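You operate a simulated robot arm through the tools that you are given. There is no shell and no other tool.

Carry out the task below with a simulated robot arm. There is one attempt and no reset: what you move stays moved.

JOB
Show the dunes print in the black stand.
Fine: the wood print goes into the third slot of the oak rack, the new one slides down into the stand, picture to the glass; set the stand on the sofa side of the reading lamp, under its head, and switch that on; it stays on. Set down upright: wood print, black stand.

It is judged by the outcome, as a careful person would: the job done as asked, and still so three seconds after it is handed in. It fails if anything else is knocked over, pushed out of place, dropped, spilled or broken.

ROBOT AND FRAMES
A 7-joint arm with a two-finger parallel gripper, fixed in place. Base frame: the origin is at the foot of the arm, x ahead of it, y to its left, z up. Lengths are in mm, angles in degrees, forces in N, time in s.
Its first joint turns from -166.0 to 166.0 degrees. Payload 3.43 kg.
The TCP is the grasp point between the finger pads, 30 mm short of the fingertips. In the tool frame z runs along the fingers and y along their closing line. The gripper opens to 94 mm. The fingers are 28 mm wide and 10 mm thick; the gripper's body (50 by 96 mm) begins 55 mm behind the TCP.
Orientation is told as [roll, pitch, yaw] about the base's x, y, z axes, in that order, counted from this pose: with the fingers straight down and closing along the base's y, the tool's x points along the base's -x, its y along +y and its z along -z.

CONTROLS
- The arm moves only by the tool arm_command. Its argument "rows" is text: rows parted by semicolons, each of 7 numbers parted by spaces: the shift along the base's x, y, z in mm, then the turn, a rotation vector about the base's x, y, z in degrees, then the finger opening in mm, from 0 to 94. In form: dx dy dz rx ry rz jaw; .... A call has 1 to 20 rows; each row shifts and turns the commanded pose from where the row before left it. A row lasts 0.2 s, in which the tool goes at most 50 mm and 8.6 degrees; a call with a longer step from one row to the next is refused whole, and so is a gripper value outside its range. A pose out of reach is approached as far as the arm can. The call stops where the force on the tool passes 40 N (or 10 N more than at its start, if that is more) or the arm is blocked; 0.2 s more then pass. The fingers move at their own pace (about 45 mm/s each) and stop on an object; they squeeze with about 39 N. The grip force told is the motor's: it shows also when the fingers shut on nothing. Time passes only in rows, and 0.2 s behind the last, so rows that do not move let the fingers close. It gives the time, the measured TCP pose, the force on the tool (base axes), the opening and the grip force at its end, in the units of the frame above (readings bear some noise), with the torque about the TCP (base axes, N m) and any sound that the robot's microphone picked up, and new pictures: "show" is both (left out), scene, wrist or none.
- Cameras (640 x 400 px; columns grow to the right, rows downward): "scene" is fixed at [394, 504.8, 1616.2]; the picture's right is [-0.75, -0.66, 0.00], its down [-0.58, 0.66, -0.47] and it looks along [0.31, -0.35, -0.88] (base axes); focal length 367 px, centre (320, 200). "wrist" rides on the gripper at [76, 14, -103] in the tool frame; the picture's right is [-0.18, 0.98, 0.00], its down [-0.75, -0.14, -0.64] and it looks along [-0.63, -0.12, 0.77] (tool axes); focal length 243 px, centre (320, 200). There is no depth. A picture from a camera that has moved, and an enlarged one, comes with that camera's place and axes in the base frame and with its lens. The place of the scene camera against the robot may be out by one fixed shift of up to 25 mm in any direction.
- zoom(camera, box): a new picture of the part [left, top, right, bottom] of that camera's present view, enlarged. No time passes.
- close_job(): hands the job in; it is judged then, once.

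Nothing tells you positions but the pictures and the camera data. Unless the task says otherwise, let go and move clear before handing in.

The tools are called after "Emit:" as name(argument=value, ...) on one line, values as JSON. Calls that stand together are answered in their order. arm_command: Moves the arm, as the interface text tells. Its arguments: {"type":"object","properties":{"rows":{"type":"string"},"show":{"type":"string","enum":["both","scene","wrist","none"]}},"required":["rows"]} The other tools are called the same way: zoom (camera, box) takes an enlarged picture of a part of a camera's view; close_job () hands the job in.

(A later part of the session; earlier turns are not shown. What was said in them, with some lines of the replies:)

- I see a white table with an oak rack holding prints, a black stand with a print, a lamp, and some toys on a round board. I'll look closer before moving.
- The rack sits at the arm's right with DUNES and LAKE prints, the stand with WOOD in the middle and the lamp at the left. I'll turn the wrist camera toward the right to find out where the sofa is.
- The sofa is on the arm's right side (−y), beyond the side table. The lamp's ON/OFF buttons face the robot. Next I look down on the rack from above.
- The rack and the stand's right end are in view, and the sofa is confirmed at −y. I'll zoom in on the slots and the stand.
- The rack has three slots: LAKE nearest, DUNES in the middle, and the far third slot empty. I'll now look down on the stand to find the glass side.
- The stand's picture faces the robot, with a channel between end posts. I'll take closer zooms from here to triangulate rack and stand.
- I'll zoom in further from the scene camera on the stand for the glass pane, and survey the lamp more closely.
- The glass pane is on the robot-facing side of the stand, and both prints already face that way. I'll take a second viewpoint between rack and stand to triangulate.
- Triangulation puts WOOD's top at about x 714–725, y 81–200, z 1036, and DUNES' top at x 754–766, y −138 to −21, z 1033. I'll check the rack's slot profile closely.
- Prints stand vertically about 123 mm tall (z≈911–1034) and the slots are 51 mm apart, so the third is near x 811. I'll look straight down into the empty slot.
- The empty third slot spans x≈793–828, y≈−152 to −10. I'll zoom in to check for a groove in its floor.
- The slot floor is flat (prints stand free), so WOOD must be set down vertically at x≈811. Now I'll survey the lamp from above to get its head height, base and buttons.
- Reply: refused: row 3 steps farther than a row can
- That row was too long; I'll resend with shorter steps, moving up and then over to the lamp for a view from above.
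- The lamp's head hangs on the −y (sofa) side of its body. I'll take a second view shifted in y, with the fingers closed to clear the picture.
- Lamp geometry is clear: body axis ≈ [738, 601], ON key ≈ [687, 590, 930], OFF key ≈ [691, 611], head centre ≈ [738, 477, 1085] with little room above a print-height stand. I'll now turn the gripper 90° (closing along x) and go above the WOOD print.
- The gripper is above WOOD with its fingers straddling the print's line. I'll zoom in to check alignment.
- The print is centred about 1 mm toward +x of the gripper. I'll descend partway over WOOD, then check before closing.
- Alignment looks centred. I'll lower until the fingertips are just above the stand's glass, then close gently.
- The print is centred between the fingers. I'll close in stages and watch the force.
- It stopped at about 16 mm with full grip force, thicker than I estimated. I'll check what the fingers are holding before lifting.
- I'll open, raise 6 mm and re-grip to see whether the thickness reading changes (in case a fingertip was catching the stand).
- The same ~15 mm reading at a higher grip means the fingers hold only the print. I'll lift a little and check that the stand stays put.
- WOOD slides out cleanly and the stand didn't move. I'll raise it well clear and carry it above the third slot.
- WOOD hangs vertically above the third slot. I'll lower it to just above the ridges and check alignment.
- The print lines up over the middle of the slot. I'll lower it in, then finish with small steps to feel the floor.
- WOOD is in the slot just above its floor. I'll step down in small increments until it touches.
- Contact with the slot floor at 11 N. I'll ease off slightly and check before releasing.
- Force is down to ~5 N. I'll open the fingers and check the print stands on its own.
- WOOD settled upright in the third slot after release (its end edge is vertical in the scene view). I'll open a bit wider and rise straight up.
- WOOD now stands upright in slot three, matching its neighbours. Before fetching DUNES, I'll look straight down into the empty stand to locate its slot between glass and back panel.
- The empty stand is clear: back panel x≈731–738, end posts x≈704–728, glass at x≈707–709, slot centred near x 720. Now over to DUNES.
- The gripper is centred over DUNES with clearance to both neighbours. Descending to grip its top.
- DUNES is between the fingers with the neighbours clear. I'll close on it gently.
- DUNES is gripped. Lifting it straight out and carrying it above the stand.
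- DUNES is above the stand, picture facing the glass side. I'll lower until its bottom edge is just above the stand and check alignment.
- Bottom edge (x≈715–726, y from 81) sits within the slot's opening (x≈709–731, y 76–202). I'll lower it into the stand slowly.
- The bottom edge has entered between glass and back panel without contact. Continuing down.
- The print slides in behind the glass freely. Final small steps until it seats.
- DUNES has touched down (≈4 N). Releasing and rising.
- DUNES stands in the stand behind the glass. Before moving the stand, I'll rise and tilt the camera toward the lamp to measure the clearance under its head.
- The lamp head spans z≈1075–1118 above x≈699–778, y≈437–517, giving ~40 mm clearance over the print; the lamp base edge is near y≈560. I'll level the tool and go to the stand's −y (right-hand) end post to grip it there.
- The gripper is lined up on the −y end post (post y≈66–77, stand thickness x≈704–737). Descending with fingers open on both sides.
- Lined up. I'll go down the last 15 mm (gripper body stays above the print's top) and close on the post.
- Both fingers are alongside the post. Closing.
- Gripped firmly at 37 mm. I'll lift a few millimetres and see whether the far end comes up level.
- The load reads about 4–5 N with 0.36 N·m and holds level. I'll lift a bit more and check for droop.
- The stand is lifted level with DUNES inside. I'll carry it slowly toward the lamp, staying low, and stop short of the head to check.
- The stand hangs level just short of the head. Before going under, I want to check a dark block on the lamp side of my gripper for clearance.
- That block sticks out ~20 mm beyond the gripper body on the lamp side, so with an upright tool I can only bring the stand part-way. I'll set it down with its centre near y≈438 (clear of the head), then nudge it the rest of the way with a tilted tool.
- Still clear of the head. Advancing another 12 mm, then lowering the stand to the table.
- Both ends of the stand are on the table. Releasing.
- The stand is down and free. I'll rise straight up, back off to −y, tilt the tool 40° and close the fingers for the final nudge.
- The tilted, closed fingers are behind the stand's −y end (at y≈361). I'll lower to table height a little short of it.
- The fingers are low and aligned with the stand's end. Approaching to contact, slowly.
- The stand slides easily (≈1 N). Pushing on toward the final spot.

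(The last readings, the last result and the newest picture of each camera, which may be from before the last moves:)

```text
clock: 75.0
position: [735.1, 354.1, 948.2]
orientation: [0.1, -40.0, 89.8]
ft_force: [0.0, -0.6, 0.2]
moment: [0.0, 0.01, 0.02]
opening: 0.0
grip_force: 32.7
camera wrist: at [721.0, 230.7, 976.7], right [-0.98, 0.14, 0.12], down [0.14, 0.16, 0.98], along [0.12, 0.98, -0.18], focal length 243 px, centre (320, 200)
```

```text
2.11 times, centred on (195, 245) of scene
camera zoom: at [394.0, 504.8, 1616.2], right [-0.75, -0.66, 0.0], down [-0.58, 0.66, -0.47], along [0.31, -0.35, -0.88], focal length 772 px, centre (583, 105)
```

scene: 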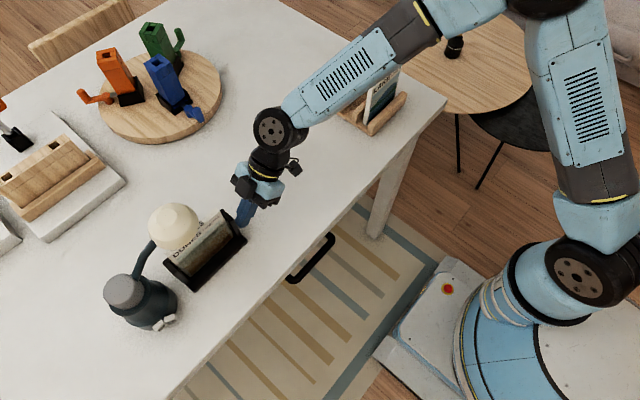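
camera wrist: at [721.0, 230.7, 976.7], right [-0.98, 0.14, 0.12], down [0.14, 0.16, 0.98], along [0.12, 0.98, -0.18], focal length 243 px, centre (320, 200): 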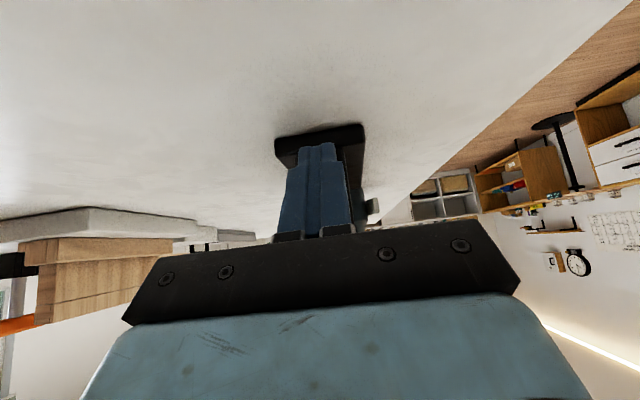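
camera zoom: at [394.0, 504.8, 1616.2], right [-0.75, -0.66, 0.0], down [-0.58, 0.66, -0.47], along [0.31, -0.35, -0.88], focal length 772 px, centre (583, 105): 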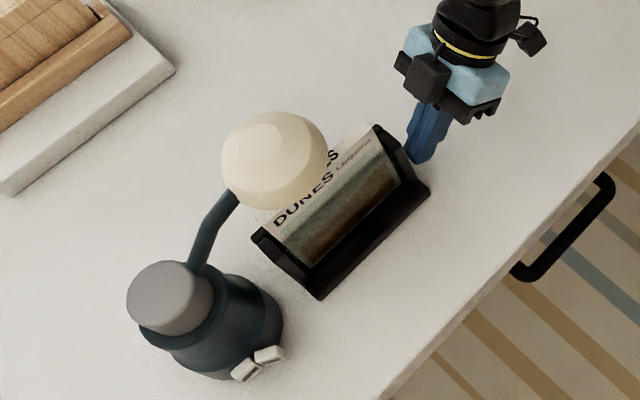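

Going the last 14 mm, with about 15 mm still left to the lamp base.

Emit:
arm_command(rows="0 4 0 0 0 0 0;0 4 0 0 0 0 0;0 3 0 0 0 0 0;0 3 0 0 0 0 0;0 0 0 0 0 0 0", show="wrist")

Emit:
zoom(camera="scene", box=[100, 150, 290, 340])

```text
clock: 76.2
position: [735.8, 367.5, 947.9]
orientation: [-0.1, -40.0, 89.9]
ft_force: [0.7, -2.2, 0.6]
moment: [-0.02, -0.04, -0.05]
opening: 0.0
grip_force: 33.0
camera wrist: at [721.5, 244.2, 977.5], right [-0.98, 0.14, 0.12], down [0.14, 0.16, 0.98], along [0.12, 0.98, -0.18], focal length 243 px, centre (320, 200)
```

wrist: 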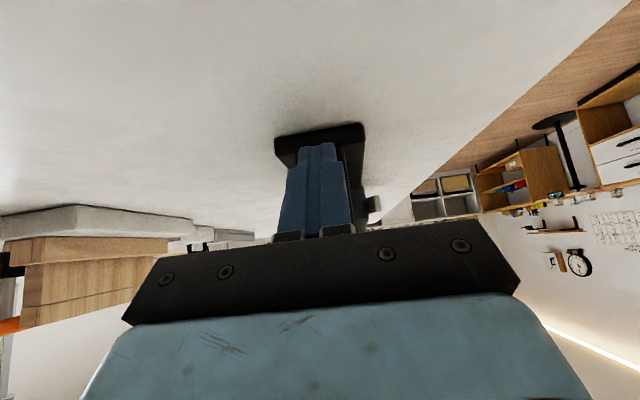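

```text
2.11 times, centred on (195, 245) of scene
camera zoom: at [394.0, 504.8, 1616.2], right [-0.75, -0.66, 0.0], down [-0.58, 0.66, -0.47], along [0.31, -0.35, -0.88], focal length 772 px, centre (583, 105)
```

zoom: 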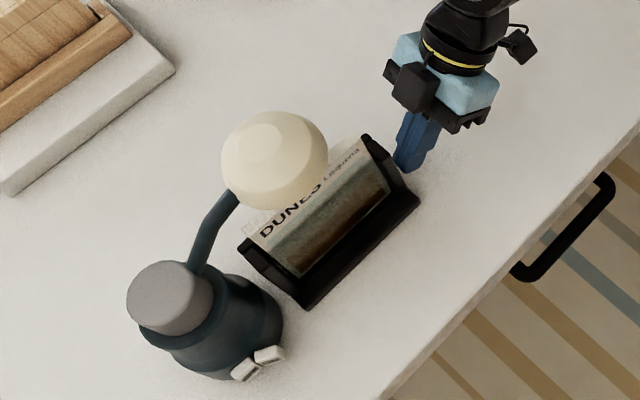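

The stand now sits under the head (centre ≈ y 469), lamp unmoved. I'll back away and rise, levelling the tool.

Emit:
arm_command(rows="0 -8 0 0 0 0 0;0 -20 0 0 0 0 0;0 -30 15 0 0 0 0;0 -20 40 0 0 0 0;0 0 45 -8 0 0 0;0 0 45 -8 0 0 0;0 0 45 -8 0 0 0;0 0 20 -8 0 0 0;0 0 0 -8 0 0 0;0 0 0 0 0 0 0", show="both")

Emit:
zoom(camera="scene", box=[100, 170, 260, 340])

Emit:
zoom(camera="scene", box=[115, 285, 195, 340])

```text
clock: 78.4
position: [734.6, 286.5, 1157.3]
orientation: [0.0, 0.2, 89.9]
ft_force: [0.6, -0.3, -0.2]
moment: [0.01, 0.0, 0.03]
opening: 0.0
grip_force: 32.8
camera wrist: at [720.6, 211.7, 1260.7], right [-0.98, 0.19, 0.0], down [0.14, 0.75, 0.64], along [0.12, 0.63, -0.77], focal length 243 px, centre (320, 200)
```

scene: 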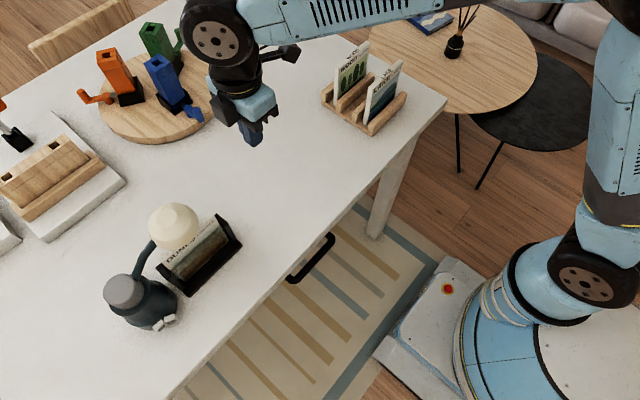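
wrist: 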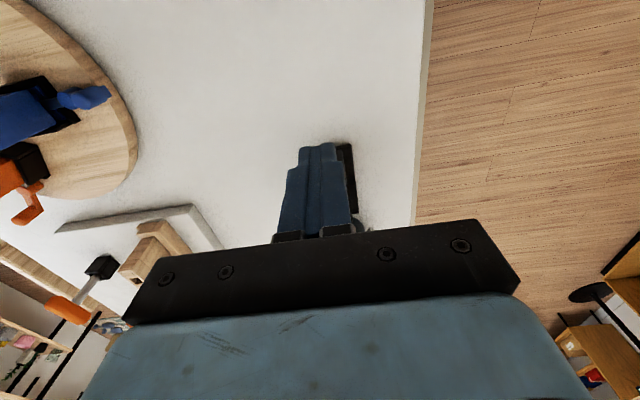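

```text
2.35 times, centred on (180, 255) of scene
camera zoom: at [394.0, 504.8, 1616.2], right [-0.75, -0.66, 0.0], down [-0.58, 0.66, -0.47], along [0.31, -0.35, -0.88], focal length 863 px, centre (649, 71)
```

zoom: 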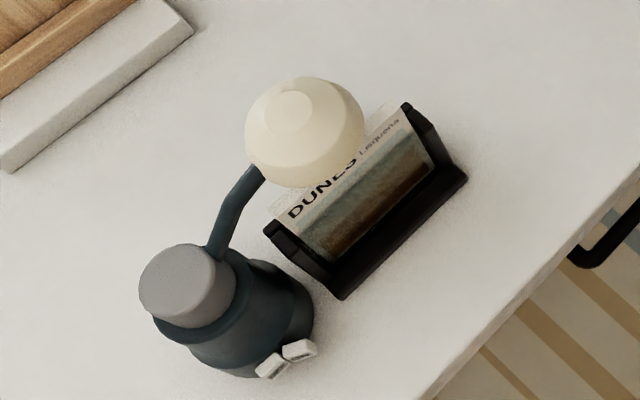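

```text
7.27 times, centred on (155, 312) of scene
camera zoom: at [394.0, 504.8, 1616.2], right [-0.75, -0.66, 0.0], down [-0.58, 0.66, -0.47], along [0.31, -0.35, -0.88], focal length 2667 px, centre (1520, -618)
```

zoom: 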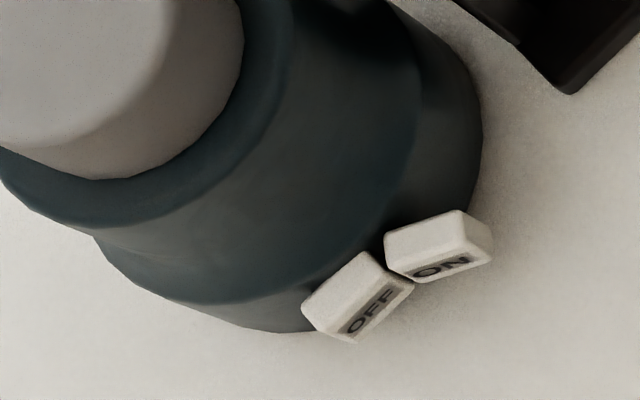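

The stand is in place. Now I'll swing round to the robot side of the lamp (yaw 0, tool tilted forward) for a close look at the ON/OFF keys.

Emit:
arm_command(rows="-13 20 5 0 0 -7.5 0;-13 26 5 0 0 -7.5 0;-13 26 5 0 0 -7.5 0;-13 26 5 0 0 -7.5 0;-13 26 5 0 0 -7.5 0;-13 26 0 0 0 -7.5 0;-13 26 0 0 0 -7.5 0;-13 26 0 0 0 -7.5 0;-13 26 0 0 0 -7.5 0;-13 26 0 0 0 -7.5 0;-13 26 0 0 0 -7.5 0;-13 26 0 0 0 -7.5 0;0 7 0 0 0 0 0;0 0 0 0 0 0 0", show="scene")

```text
clock: 81.4
position: [579.4, 601.8, 1182.6]
orientation: [0.0, -0.1, 0.0]
ft_force: [-0.4, -0.4, -0.1]
moment: [0.01, 0.01, 0.0]
opening: 0.0
grip_force: 33.4
```

scene: 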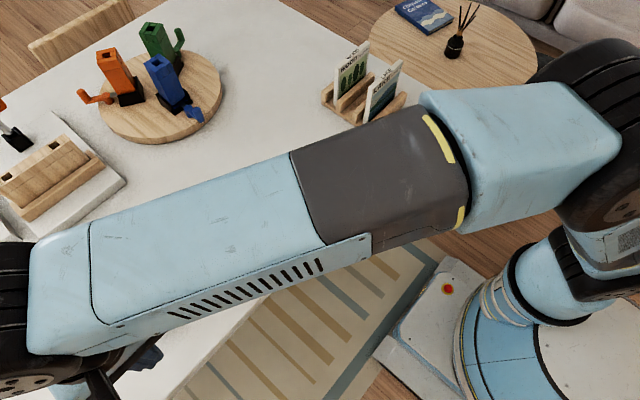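

Now at the robot side of the lamp. Tilting forward and lowering slightly for the view.

Emit:
arm_command(rows="0 0 -20 0 -8 0 0;0 0 -25 0 -8 0 0;0 0 -25 0 -8 0 0;0 0 -25 0 -8 0 0;0 0 -25 0 -8 0 0;0 0 0 0 0 0 0", show="wrist")

Emit:
zoom(camera="wrist", box=[260, 20, 460, 160])

Emit:
zoom(camera="wrist", box=[310, 60, 390, 130])

```text
clock: 82.8
position: [579.1, 603.1, 1061.5]
orientation: [0.2, -39.9, -0.1]
ft_force: [0.5, -0.5, -0.3]
moment: [0.05, -0.01, 0.03]
opening: 0.1
grip_force: 32.7
camera wrist: at [454.8, 618.6, 1091.7], right [0.14, 0.98, 0.12], down [0.16, -0.14, 0.98], along [0.98, -0.12, -0.18], focal length 243 px, centre (320, 200)
```

wrist: 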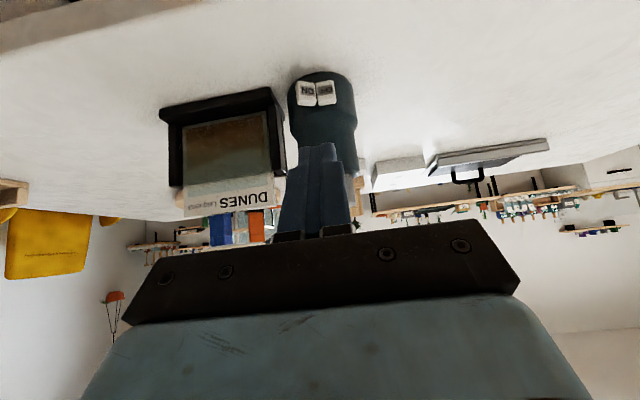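

```text
2.86 times, centred on (360, 90) of wrist
camera zoom: at [454.8, 618.6, 1091.7], right [0.14, 0.98, 0.12], down [0.16, -0.14, 0.98], along [0.98, -0.12, -0.18], focal length 693 px, centre (206, 514)
```

zoom: 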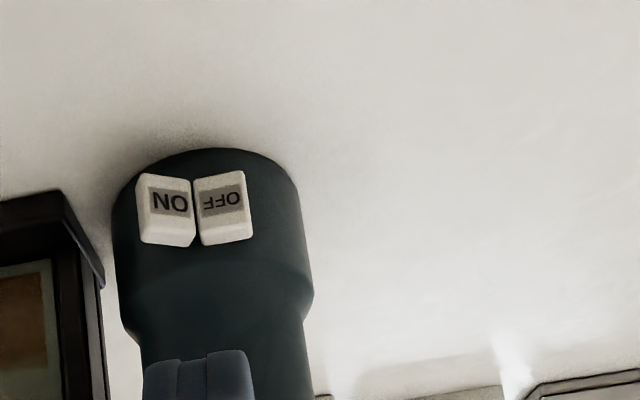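

```text
5.71 times, centred on (350, 95) of wrist
camera zoom: at [454.8, 618.6, 1091.7], right [0.14, 0.98, 0.12], down [0.16, -0.14, 0.98], along [0.98, -0.12, -0.18], focal length 1386 px, centre (149, 800)
```

zoom: 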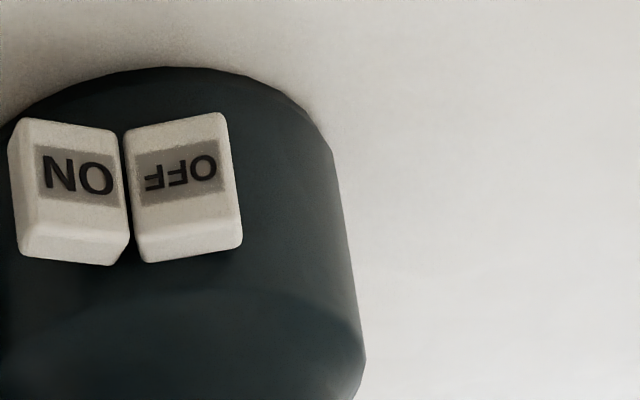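

The keys are clear: ON spans y≈579–599, OFF y≈601–620, both z≈920–945, face near x≈682. I'll lower to ON's height and approach to just in front of it, offset away from OFF.

Emit:
arm_command(rows="0 -8 -40 0 0 0 0;0 -9.7 -40 0 0 0 0;15 0 -30 0 0 0 0;20 0 -7 0 0 0 0;15 0 0 0 0 0 0;6 0 0 0 0 0 0;0 0 0 0 0 0 0", show="both")

Emit:
zoom(camera="wrist", box=[240, 80, 400, 200])

Emit:
zoom(camera="scene", box=[110, 270, 230, 390])

```text
clock: 84.4
position: [635.0, 584.9, 946.1]
orientation: [0.0, -40.0, -0.1]
ft_force: [-0.3, 1.0, -1.1]
moment: [-0.05, -0.04, -0.02]
opening: 0.0
grip_force: 32.9
camera wrist: at [510.6, 600.5, 975.8], right [0.14, 0.98, 0.12], down [0.16, -0.14, 0.98], along [0.98, -0.12, -0.18], focal length 243 px, centre (320, 200)
```

scene: 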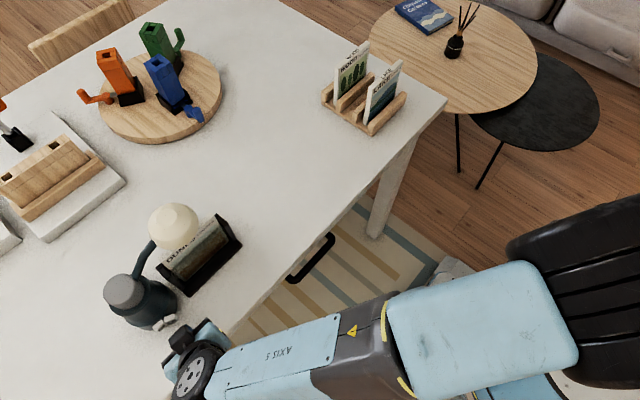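
wrist: 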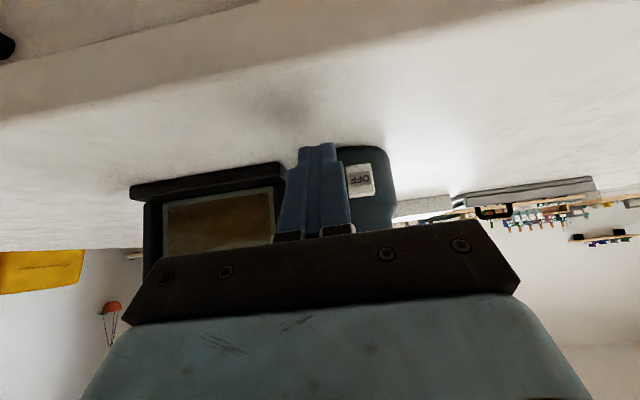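

```text
3.33 times, centred on (320, 140) of wrist
camera zoom: at [510.6, 600.5, 975.8], right [0.14, 0.98, 0.12], down [0.16, -0.14, 0.98], along [0.98, -0.12, -0.18], focal length 809 px, centre (320, 400)
```

zoom: 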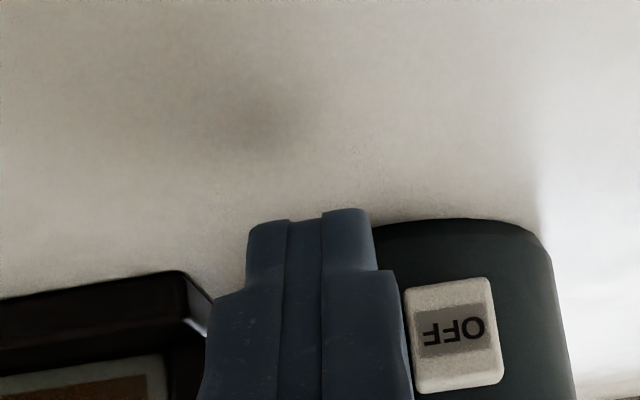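

```text
3.33 times, centred on (170, 330) of scene
camera zoom: at [394.0, 504.8, 1616.2], right [-0.75, -0.66, 0.0], down [-0.58, 0.66, -0.47], along [0.31, -0.35, -0.88], focal length 1222 px, centre (820, -233)
```

zoom: 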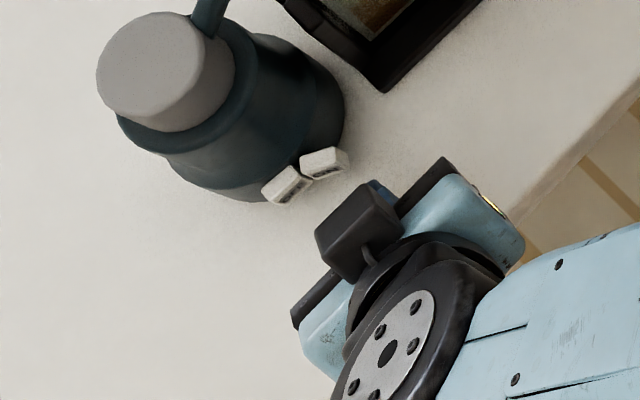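

The fingertips are in front of ON, with OFF fully clear to the side. Advancing slowly to contact.

Emit:
arm_command(rows="5 0 0 0 0 0 0;4 0 0 0 0 0 0;2 0 0 0 0 0 0;0 0 0 0 0 0 0", show="scene")

Emit:
zoom(camera="scene", box=[110, 270, 230, 390])

```text
clock: 85.4
position: [647.0, 583.7, 946.0]
orientation: [-0.1, -40.0, 0.1]
ft_force: [0.5, -0.2, -0.4]
moment: [0.03, 0.02, 0.0]
opening: 0.1
grip_force: 33.2
```

scene: 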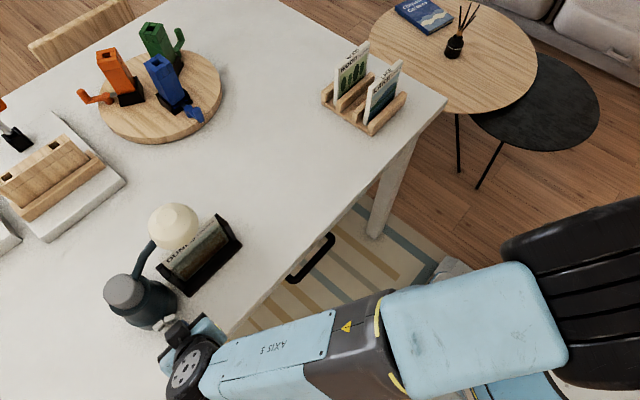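

```text
3.33 times, centred on (170, 330) of scene
camera zoom: at [394.0, 504.8, 1616.2], right [-0.75, -0.66, 0.0], down [-0.58, 0.66, -0.47], along [0.31, -0.35, -0.88], focal length 1222 px, centre (820, -233)
```

zoom: 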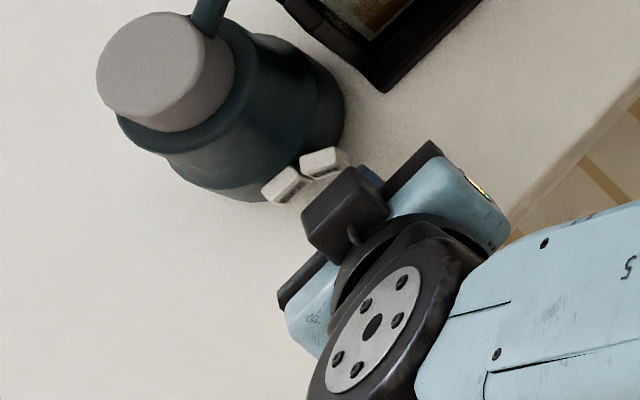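

Emit:
arm_command(rows="1.5 0 0 0 0 0 0;1.5 0 0 0 0 0 0;0 0 0 0 0 0 0", show="none")

```text
clock: 86.2
position: [649.7, 585.6, 945.6]
orientation: [0.0, -40.0, 0.1]
ft_force: [0.6, -0.5, -0.3]
moment: [-0.01, 0.02, 0.0]
opening: 0.2
grip_force: 32.1
```

Emit:
arm_command(rows="1.5 0 0 0 0 0 0;1.5 0 0 0 0 0 0;0 0 0 0 0 0 0", show="wrist")

Emit:
zoom(camera="scene", box=[110, 190, 250, 350])

```text
clock: 87.0
position: [651.7, 584.7, 946.1]
orientation: [0.1, -40.0, -0.1]
ft_force: [0.0, -0.3, 0.6]
moment: [0.0, 0.0, -0.01]
opening: 0.0
grip_force: 32.8
camera wrist: at [527.9, 599.8, 975.8], right [0.14, 0.98, 0.12], down [0.16, -0.14, 0.98], along [0.98, -0.12, -0.18], focal length 243 px, centre (320, 200)
```

wrist: 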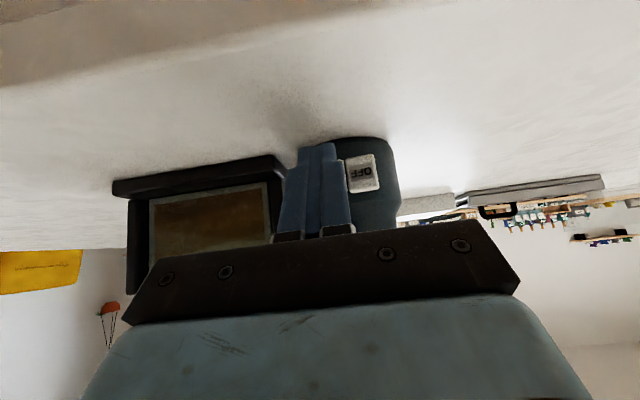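

```text
2.50 times, centred on (180, 270) of scene
camera zoom: at [394.0, 504.8, 1616.2], right [-0.75, -0.66, 0.0], down [-0.58, 0.66, -0.47], along [0.31, -0.35, -0.88], focal length 917 px, centre (670, 25)
```

zoom: 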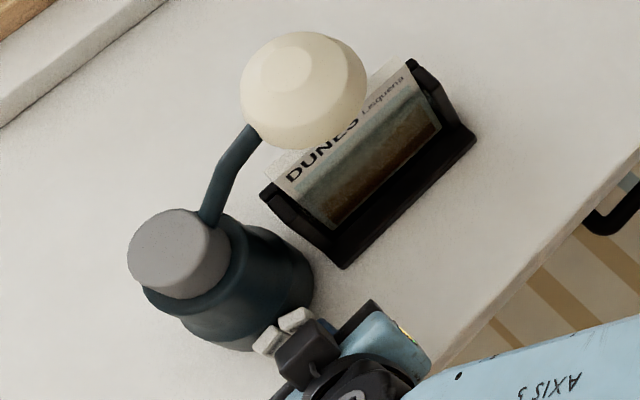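

Emit:
arm_command(rows="1.5 0 0 0 0 0 0;1 0 0 0 0 0 0;0 0 0 0 0 0 0", show="none")

```text
clock: 87.8
position: [654.2, 585.3, 946.0]
orientation: [0.0, -40.1, 0.0]
ft_force: [0.9, 0.5, 0.0]
moment: [0.0, 0.03, 0.03]
opening: 0.1
grip_force: 32.7
```

Emit:
arm_command(rows="1 0 0 0 0 0 0;1 0 0 0 0 0 0;0 0 0 0 0 0 0", show="scene")

Emit:
zoom(camera="wrist", box=[240, 80, 400, 200])

Emit:
zoom(camera="scene", box=[130, 280, 200, 350])

```text
clock: 88.6
position: [657.6, 585.1, 946.0]
orientation: [0.0, -40.1, 0.0]
ft_force: [0.8, 0.2, -0.5]
moment: [0.04, -0.01, 0.0]
opening: 0.1
grip_force: 33.2
```

scene: 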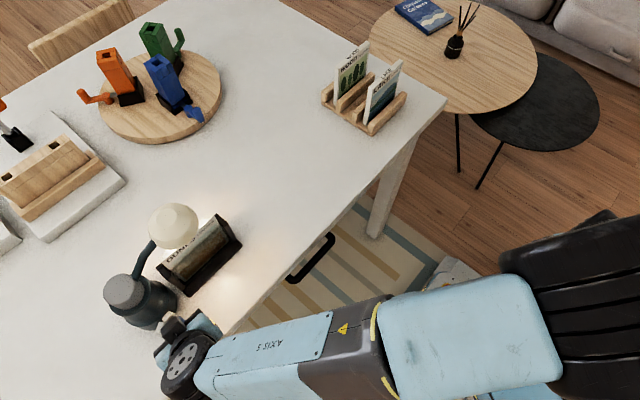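

```text
3.33 times, centred on (320, 140) of wrist
camera zoom: at [532.3, 599.9, 975.1], right [0.14, 0.98, 0.12], down [0.16, -0.14, 0.98], along [0.98, -0.12, -0.18], focal length 809 px, centre (320, 400)
```

zoom: 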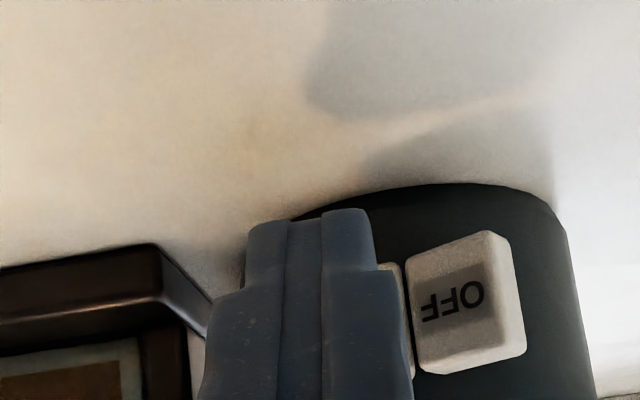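

```text
5.71 times, centred on (165, 315) of scene
camera zoom: at [394.0, 504.8, 1616.2], right [-0.75, -0.66, 0.0], down [-0.58, 0.66, -0.47], along [0.31, -0.35, -0.88], focal length 2096 px, centre (1206, -457)
```

zoom: 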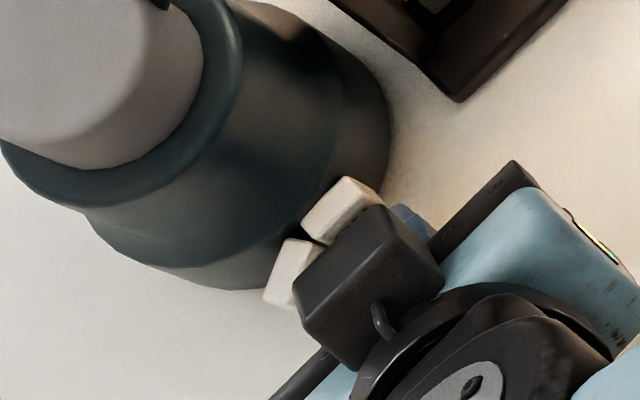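

The lamp has switched on (light on the table; it's a rocker with OFF now tipped out). I'll retract straight back and check that it stays on.

Emit:
arm_command(rows="-2 0 0 0 0 0 0;-5 0 0 0 0 0 0;-15 0 0 0 0 0 0;-30 0 0 0 0 0 0;-30 0 10 0 0 0 0;0 0 20 0 0 0 0;0 0 0 0 0 0 0", show="both")

Emit:
zoom(camera="scene", box=[100, 180, 250, 350])

Emit:
zoom(camera="wrist", box=[240, 60, 440, 200])

```text
clock: 90.2
position: [574.4, 585.7, 975.0]
orientation: [-0.1, -40.0, -0.1]
ft_force: [0.3, -0.5, -0.4]
moment: [0.01, 0.01, 0.0]
opening: 0.0
grip_force: 33.0
camera wrist: at [450.5, 599.8, 1005.4], right [0.14, 0.98, 0.12], down [0.16, -0.14, 0.98], along [0.98, -0.12, -0.18], focal length 243 px, centre (320, 200)
```

scene: 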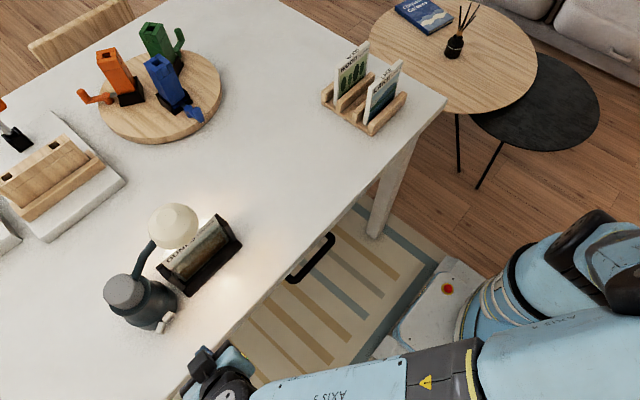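
wrist: 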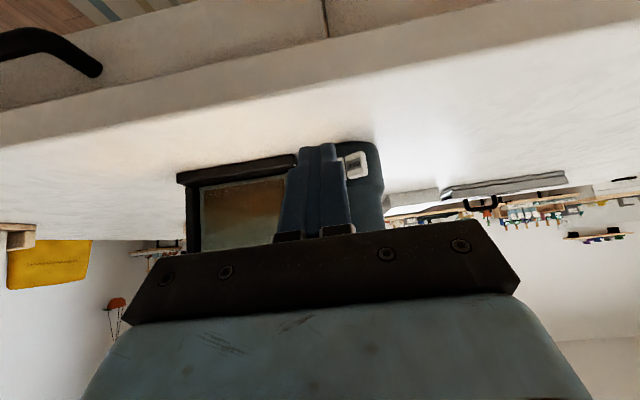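

```text
2.35 times, centred on (175, 265) of scene
camera zoom: at [394.0, 504.8, 1616.2], right [-0.75, -0.66, 0.0], down [-0.58, 0.66, -0.47], along [0.31, -0.35, -0.88], focal length 863 px, centre (661, 47)
```

zoom: 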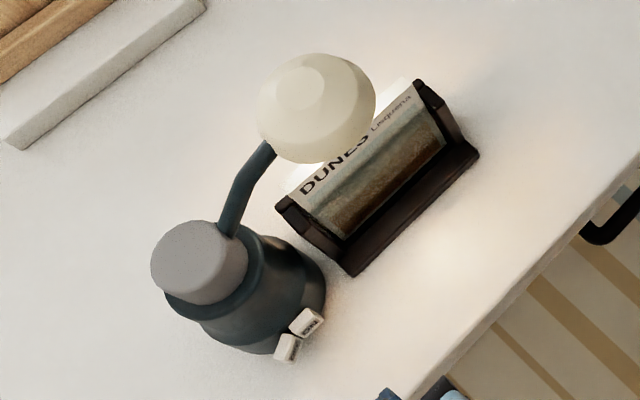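

```text
2.86 times, centred on (340, 130) of wrist
camera zoom: at [450.5, 599.8, 1005.4], right [0.14, 0.98, 0.12], down [0.16, -0.14, 0.98], along [0.98, -0.12, -0.18], focal length 693 px, centre (263, 400)
```

zoom: 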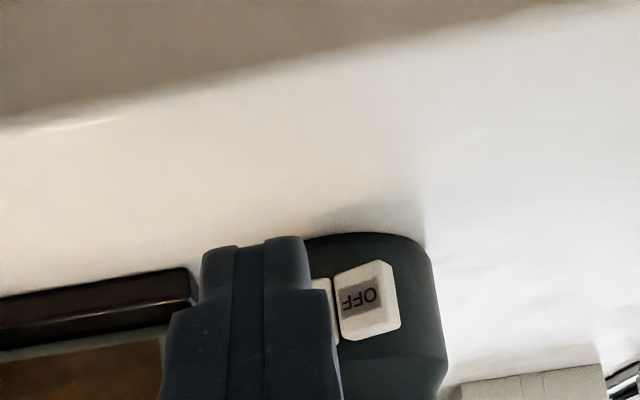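

The lamp stays on after letting go, and it hasn't shifted. I'll raise the arm clear, level out, and do a final check of everything.

Emit:
arm_command(rows="0 0 40 0 0 0 0;0 -10 40 0 0 0 0;0 -20 40 0 8 0 0;0 -30 35 0 8 0 0;0 -40 0 0 8 0 0;0 -40 0 0 8 0 0;0 -40 0 0 8 0 20;-10 -40 0 0 0 0 20;-20 -40 0 0 0 0 20;-20 -40 0 0 0 0 20;0 -40 0 0 0 0 20;0 0 0 0 0 0 20", show="both")

Emit:
zoom(camera="scene", box=[90, 170, 260, 350])

Emit:
zoom(camera="scene", box=[300, 20, 420, 150])

```text
clock: 92.8
position: [527.1, 243.1, 1130.7]
orientation: [0.0, -0.1, 0.1]
ft_force: [1.2, 0.6, 0.0]
moment: [-0.01, 0.0, 0.01]
opening: 19.9
grip_force: 0.1
camera wrist: at [450.1, 258.0, 1233.7], right [0.18, 0.98, 0.0], down [0.75, -0.14, 0.64], along [0.63, -0.12, -0.77], focal length 243 px, centre (320, 200)
```

scene: 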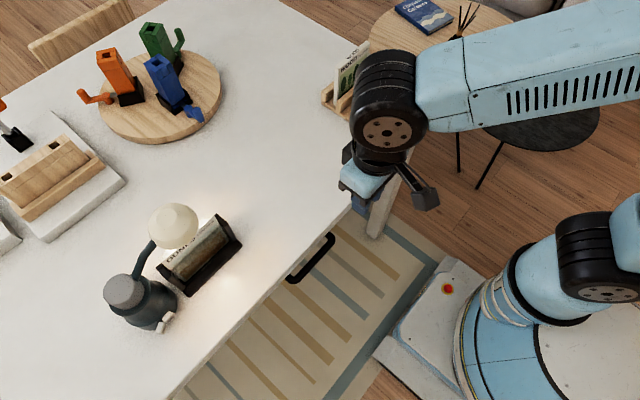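
wrist: 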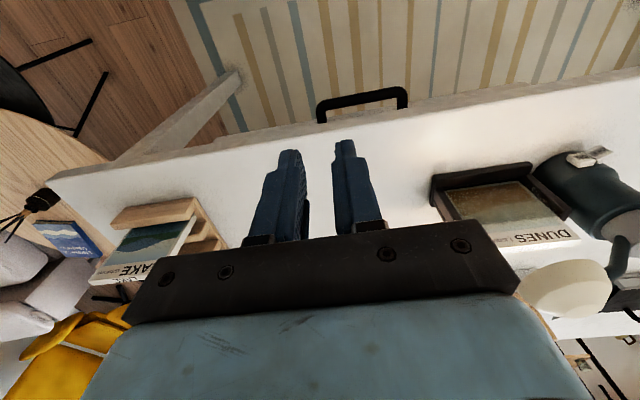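

```text
2.22 times, centred on (175, 260) of scene
camera zoom: at [394.0, 504.8, 1616.2], right [-0.75, -0.66, 0.0], down [-0.58, 0.66, -0.47], along [0.31, -0.35, -0.88], focal length 815 px, centre (642, 67)
```

zoom: 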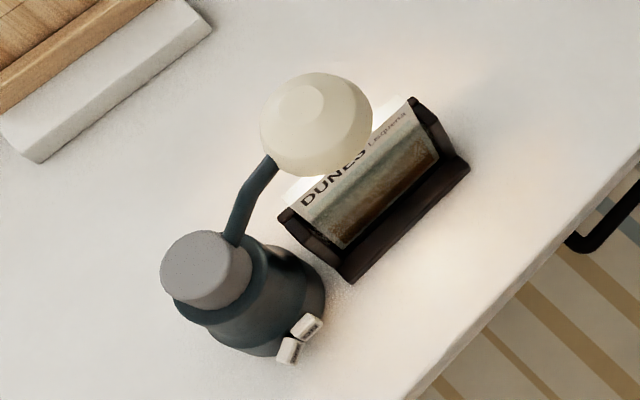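

```text
3.08 times, centred on (360, 85) of scene
camera zoom: at [394.0, 504.8, 1616.2], right [-0.75, -0.66, 0.0], down [-0.58, 0.66, -0.47], along [0.31, -0.35, -0.88], focal length 1128 px, centre (197, 554)
```

zoom: 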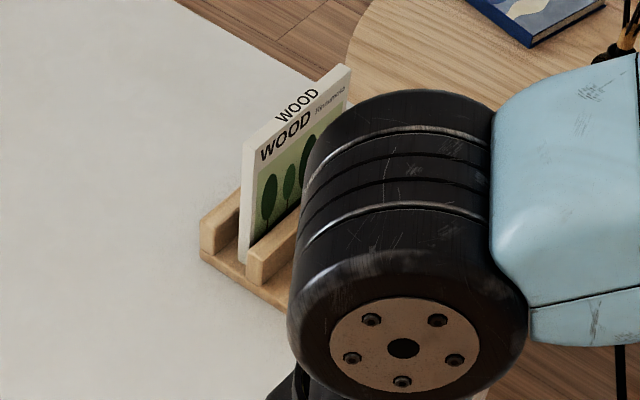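

Lamp is still lit and the stand is under its head. I'll return to the starting area, wait a few seconds, and recheck the lamp and rack.

Emit:
arm_command(rows="-10 -40 5 0 0 0 40;-15 -40 5 0 0 0 60;-15 -40 0 0 0 0 94;-7 -27 0 0 0 0 94;0 0 0 0 0 0 94;0 0 0 0 0 0 94;0 0 0 0 0 0 94;0 0 0 0 0 0 94;0 0 0 0 0 0 94;0 0 0 0 0 0 94;0 0 0 0 0 0 94;0 0 0 0 0 0 94;0 0 0 0 0 0 94;0 0 0 0 0 0 94;0 0 0 0 0 0 94;0 0 0 0 0 0 94;0 0 0 0 0 0 94;0 0 0 0 0 0 94", show="both")

Emit:
zoom(camera="scene", box=[300, 20, 420, 150])

Emit:
zoom(camera="scene", box=[90, 170, 260, 350])

Emit:
zoom(camera="wrist", box=[500, 130, 640, 300])

```text
clock: 96.6
position: [477.7, 98.1, 1140.8]
orientation: [0.0, -0.1, -0.1]
ft_force: [0.8, 0.8, 1.8]
moment: [0.02, 0.01, -0.04]
opening: 94.2
grip_force: 0.0
camera wrist: at [402.5, 112.7, 1243.8], right [0.18, 0.98, 0.0], down [0.75, -0.14, 0.64], along [0.63, -0.12, -0.77], focal length 243 px, centre (320, 200)
```

scene: 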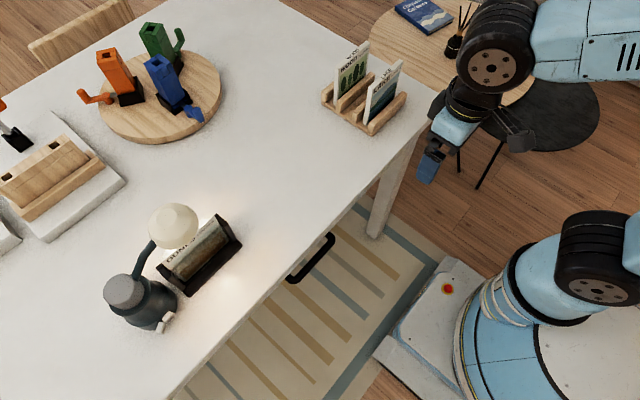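
wrist: 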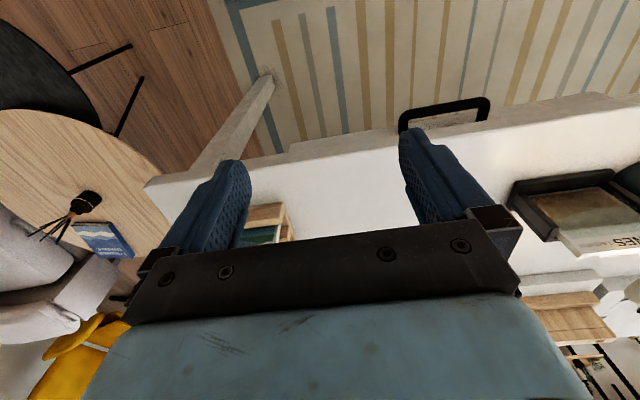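

```text
3.08 times, centred on (360, 85) of scene
camera zoom: at [394.0, 504.8, 1616.2], right [-0.75, -0.66, 0.0], down [-0.58, 0.66, -0.47], along [0.31, -0.35, -0.88], focal length 1128 px, centre (197, 554)
```

zoom: 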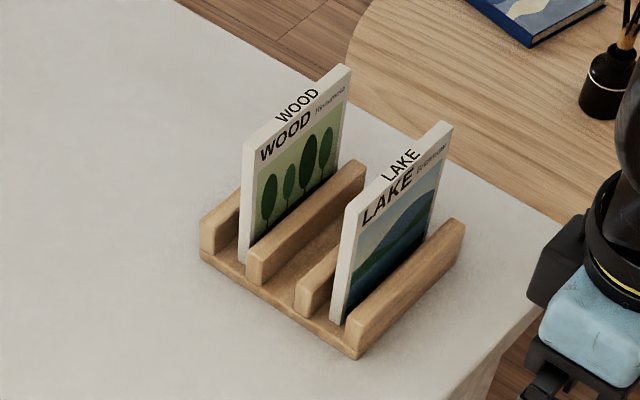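

```text
2.22 times, centred on (175, 260) of scene
camera zoom: at [394.0, 504.8, 1616.2], right [-0.75, -0.66, 0.0], down [-0.58, 0.66, -0.47], along [0.31, -0.35, -0.88], focal length 815 px, centre (642, 67)
```

zoom: 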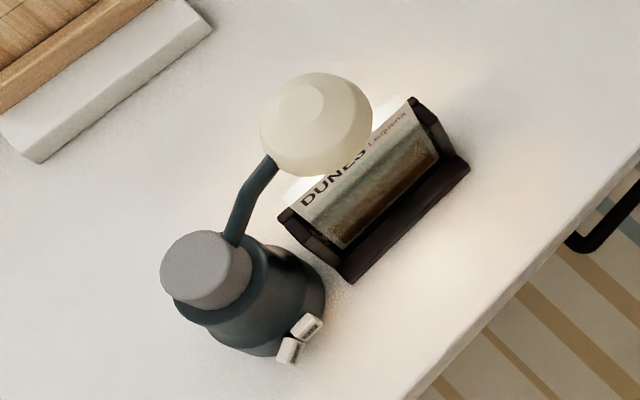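

```text
2.35 times, centred on (570, 215) of wrist
camera zoom: at [402.5, 112.7, 1243.8], right [0.18, 0.98, 0.0], down [0.75, -0.14, 0.64], along [0.63, -0.12, -0.77], focal length 571 px, centre (-268, 165)
```

zoom: 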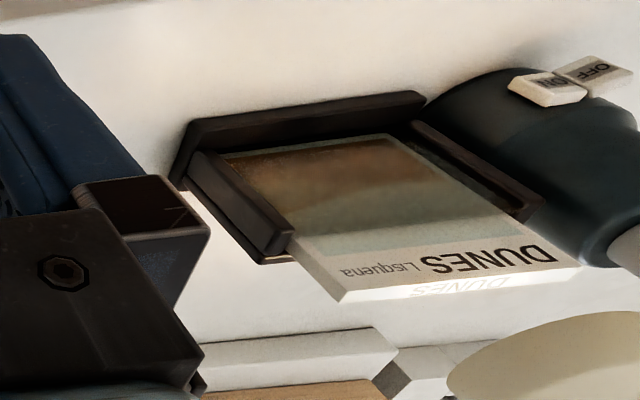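

Everything checks out. WOOD stands upright in the third slot of the oak rack. DUNES is in the black stand with its picture to the glass. The stand is upright on the sofa side of the lamp, under its head. The lamp has stayed lit since I let go, and the arm is clear, so I'm handing in.

Emit:
close_job()

```text
The job is handed in.
```

The dunes print is now on show in the black stand, and the job is handed in.

- **Wood print:** it stands upright in the third slot of the oak rack. I counted from the robot side, so that is the far slot, the only one that was empty. The lake print stayed in the first slot.
- **Dunes print:** it slid down into the stand with the picture facing the glass.
- **Black stand:** it stands upright on the sofa side of the reading lamp. Its middle is within about 10 mm of directly under the lamp head. I carried it most of the way and slid it the last few centimetres along the table, because the gripper would not fit under the head.
- **Lamp:** I switched it on with the ON key. It was still lit about eight seconds after I let go.

The lamp did not shift, and I saw nothing else knocked over or pushed out of place.
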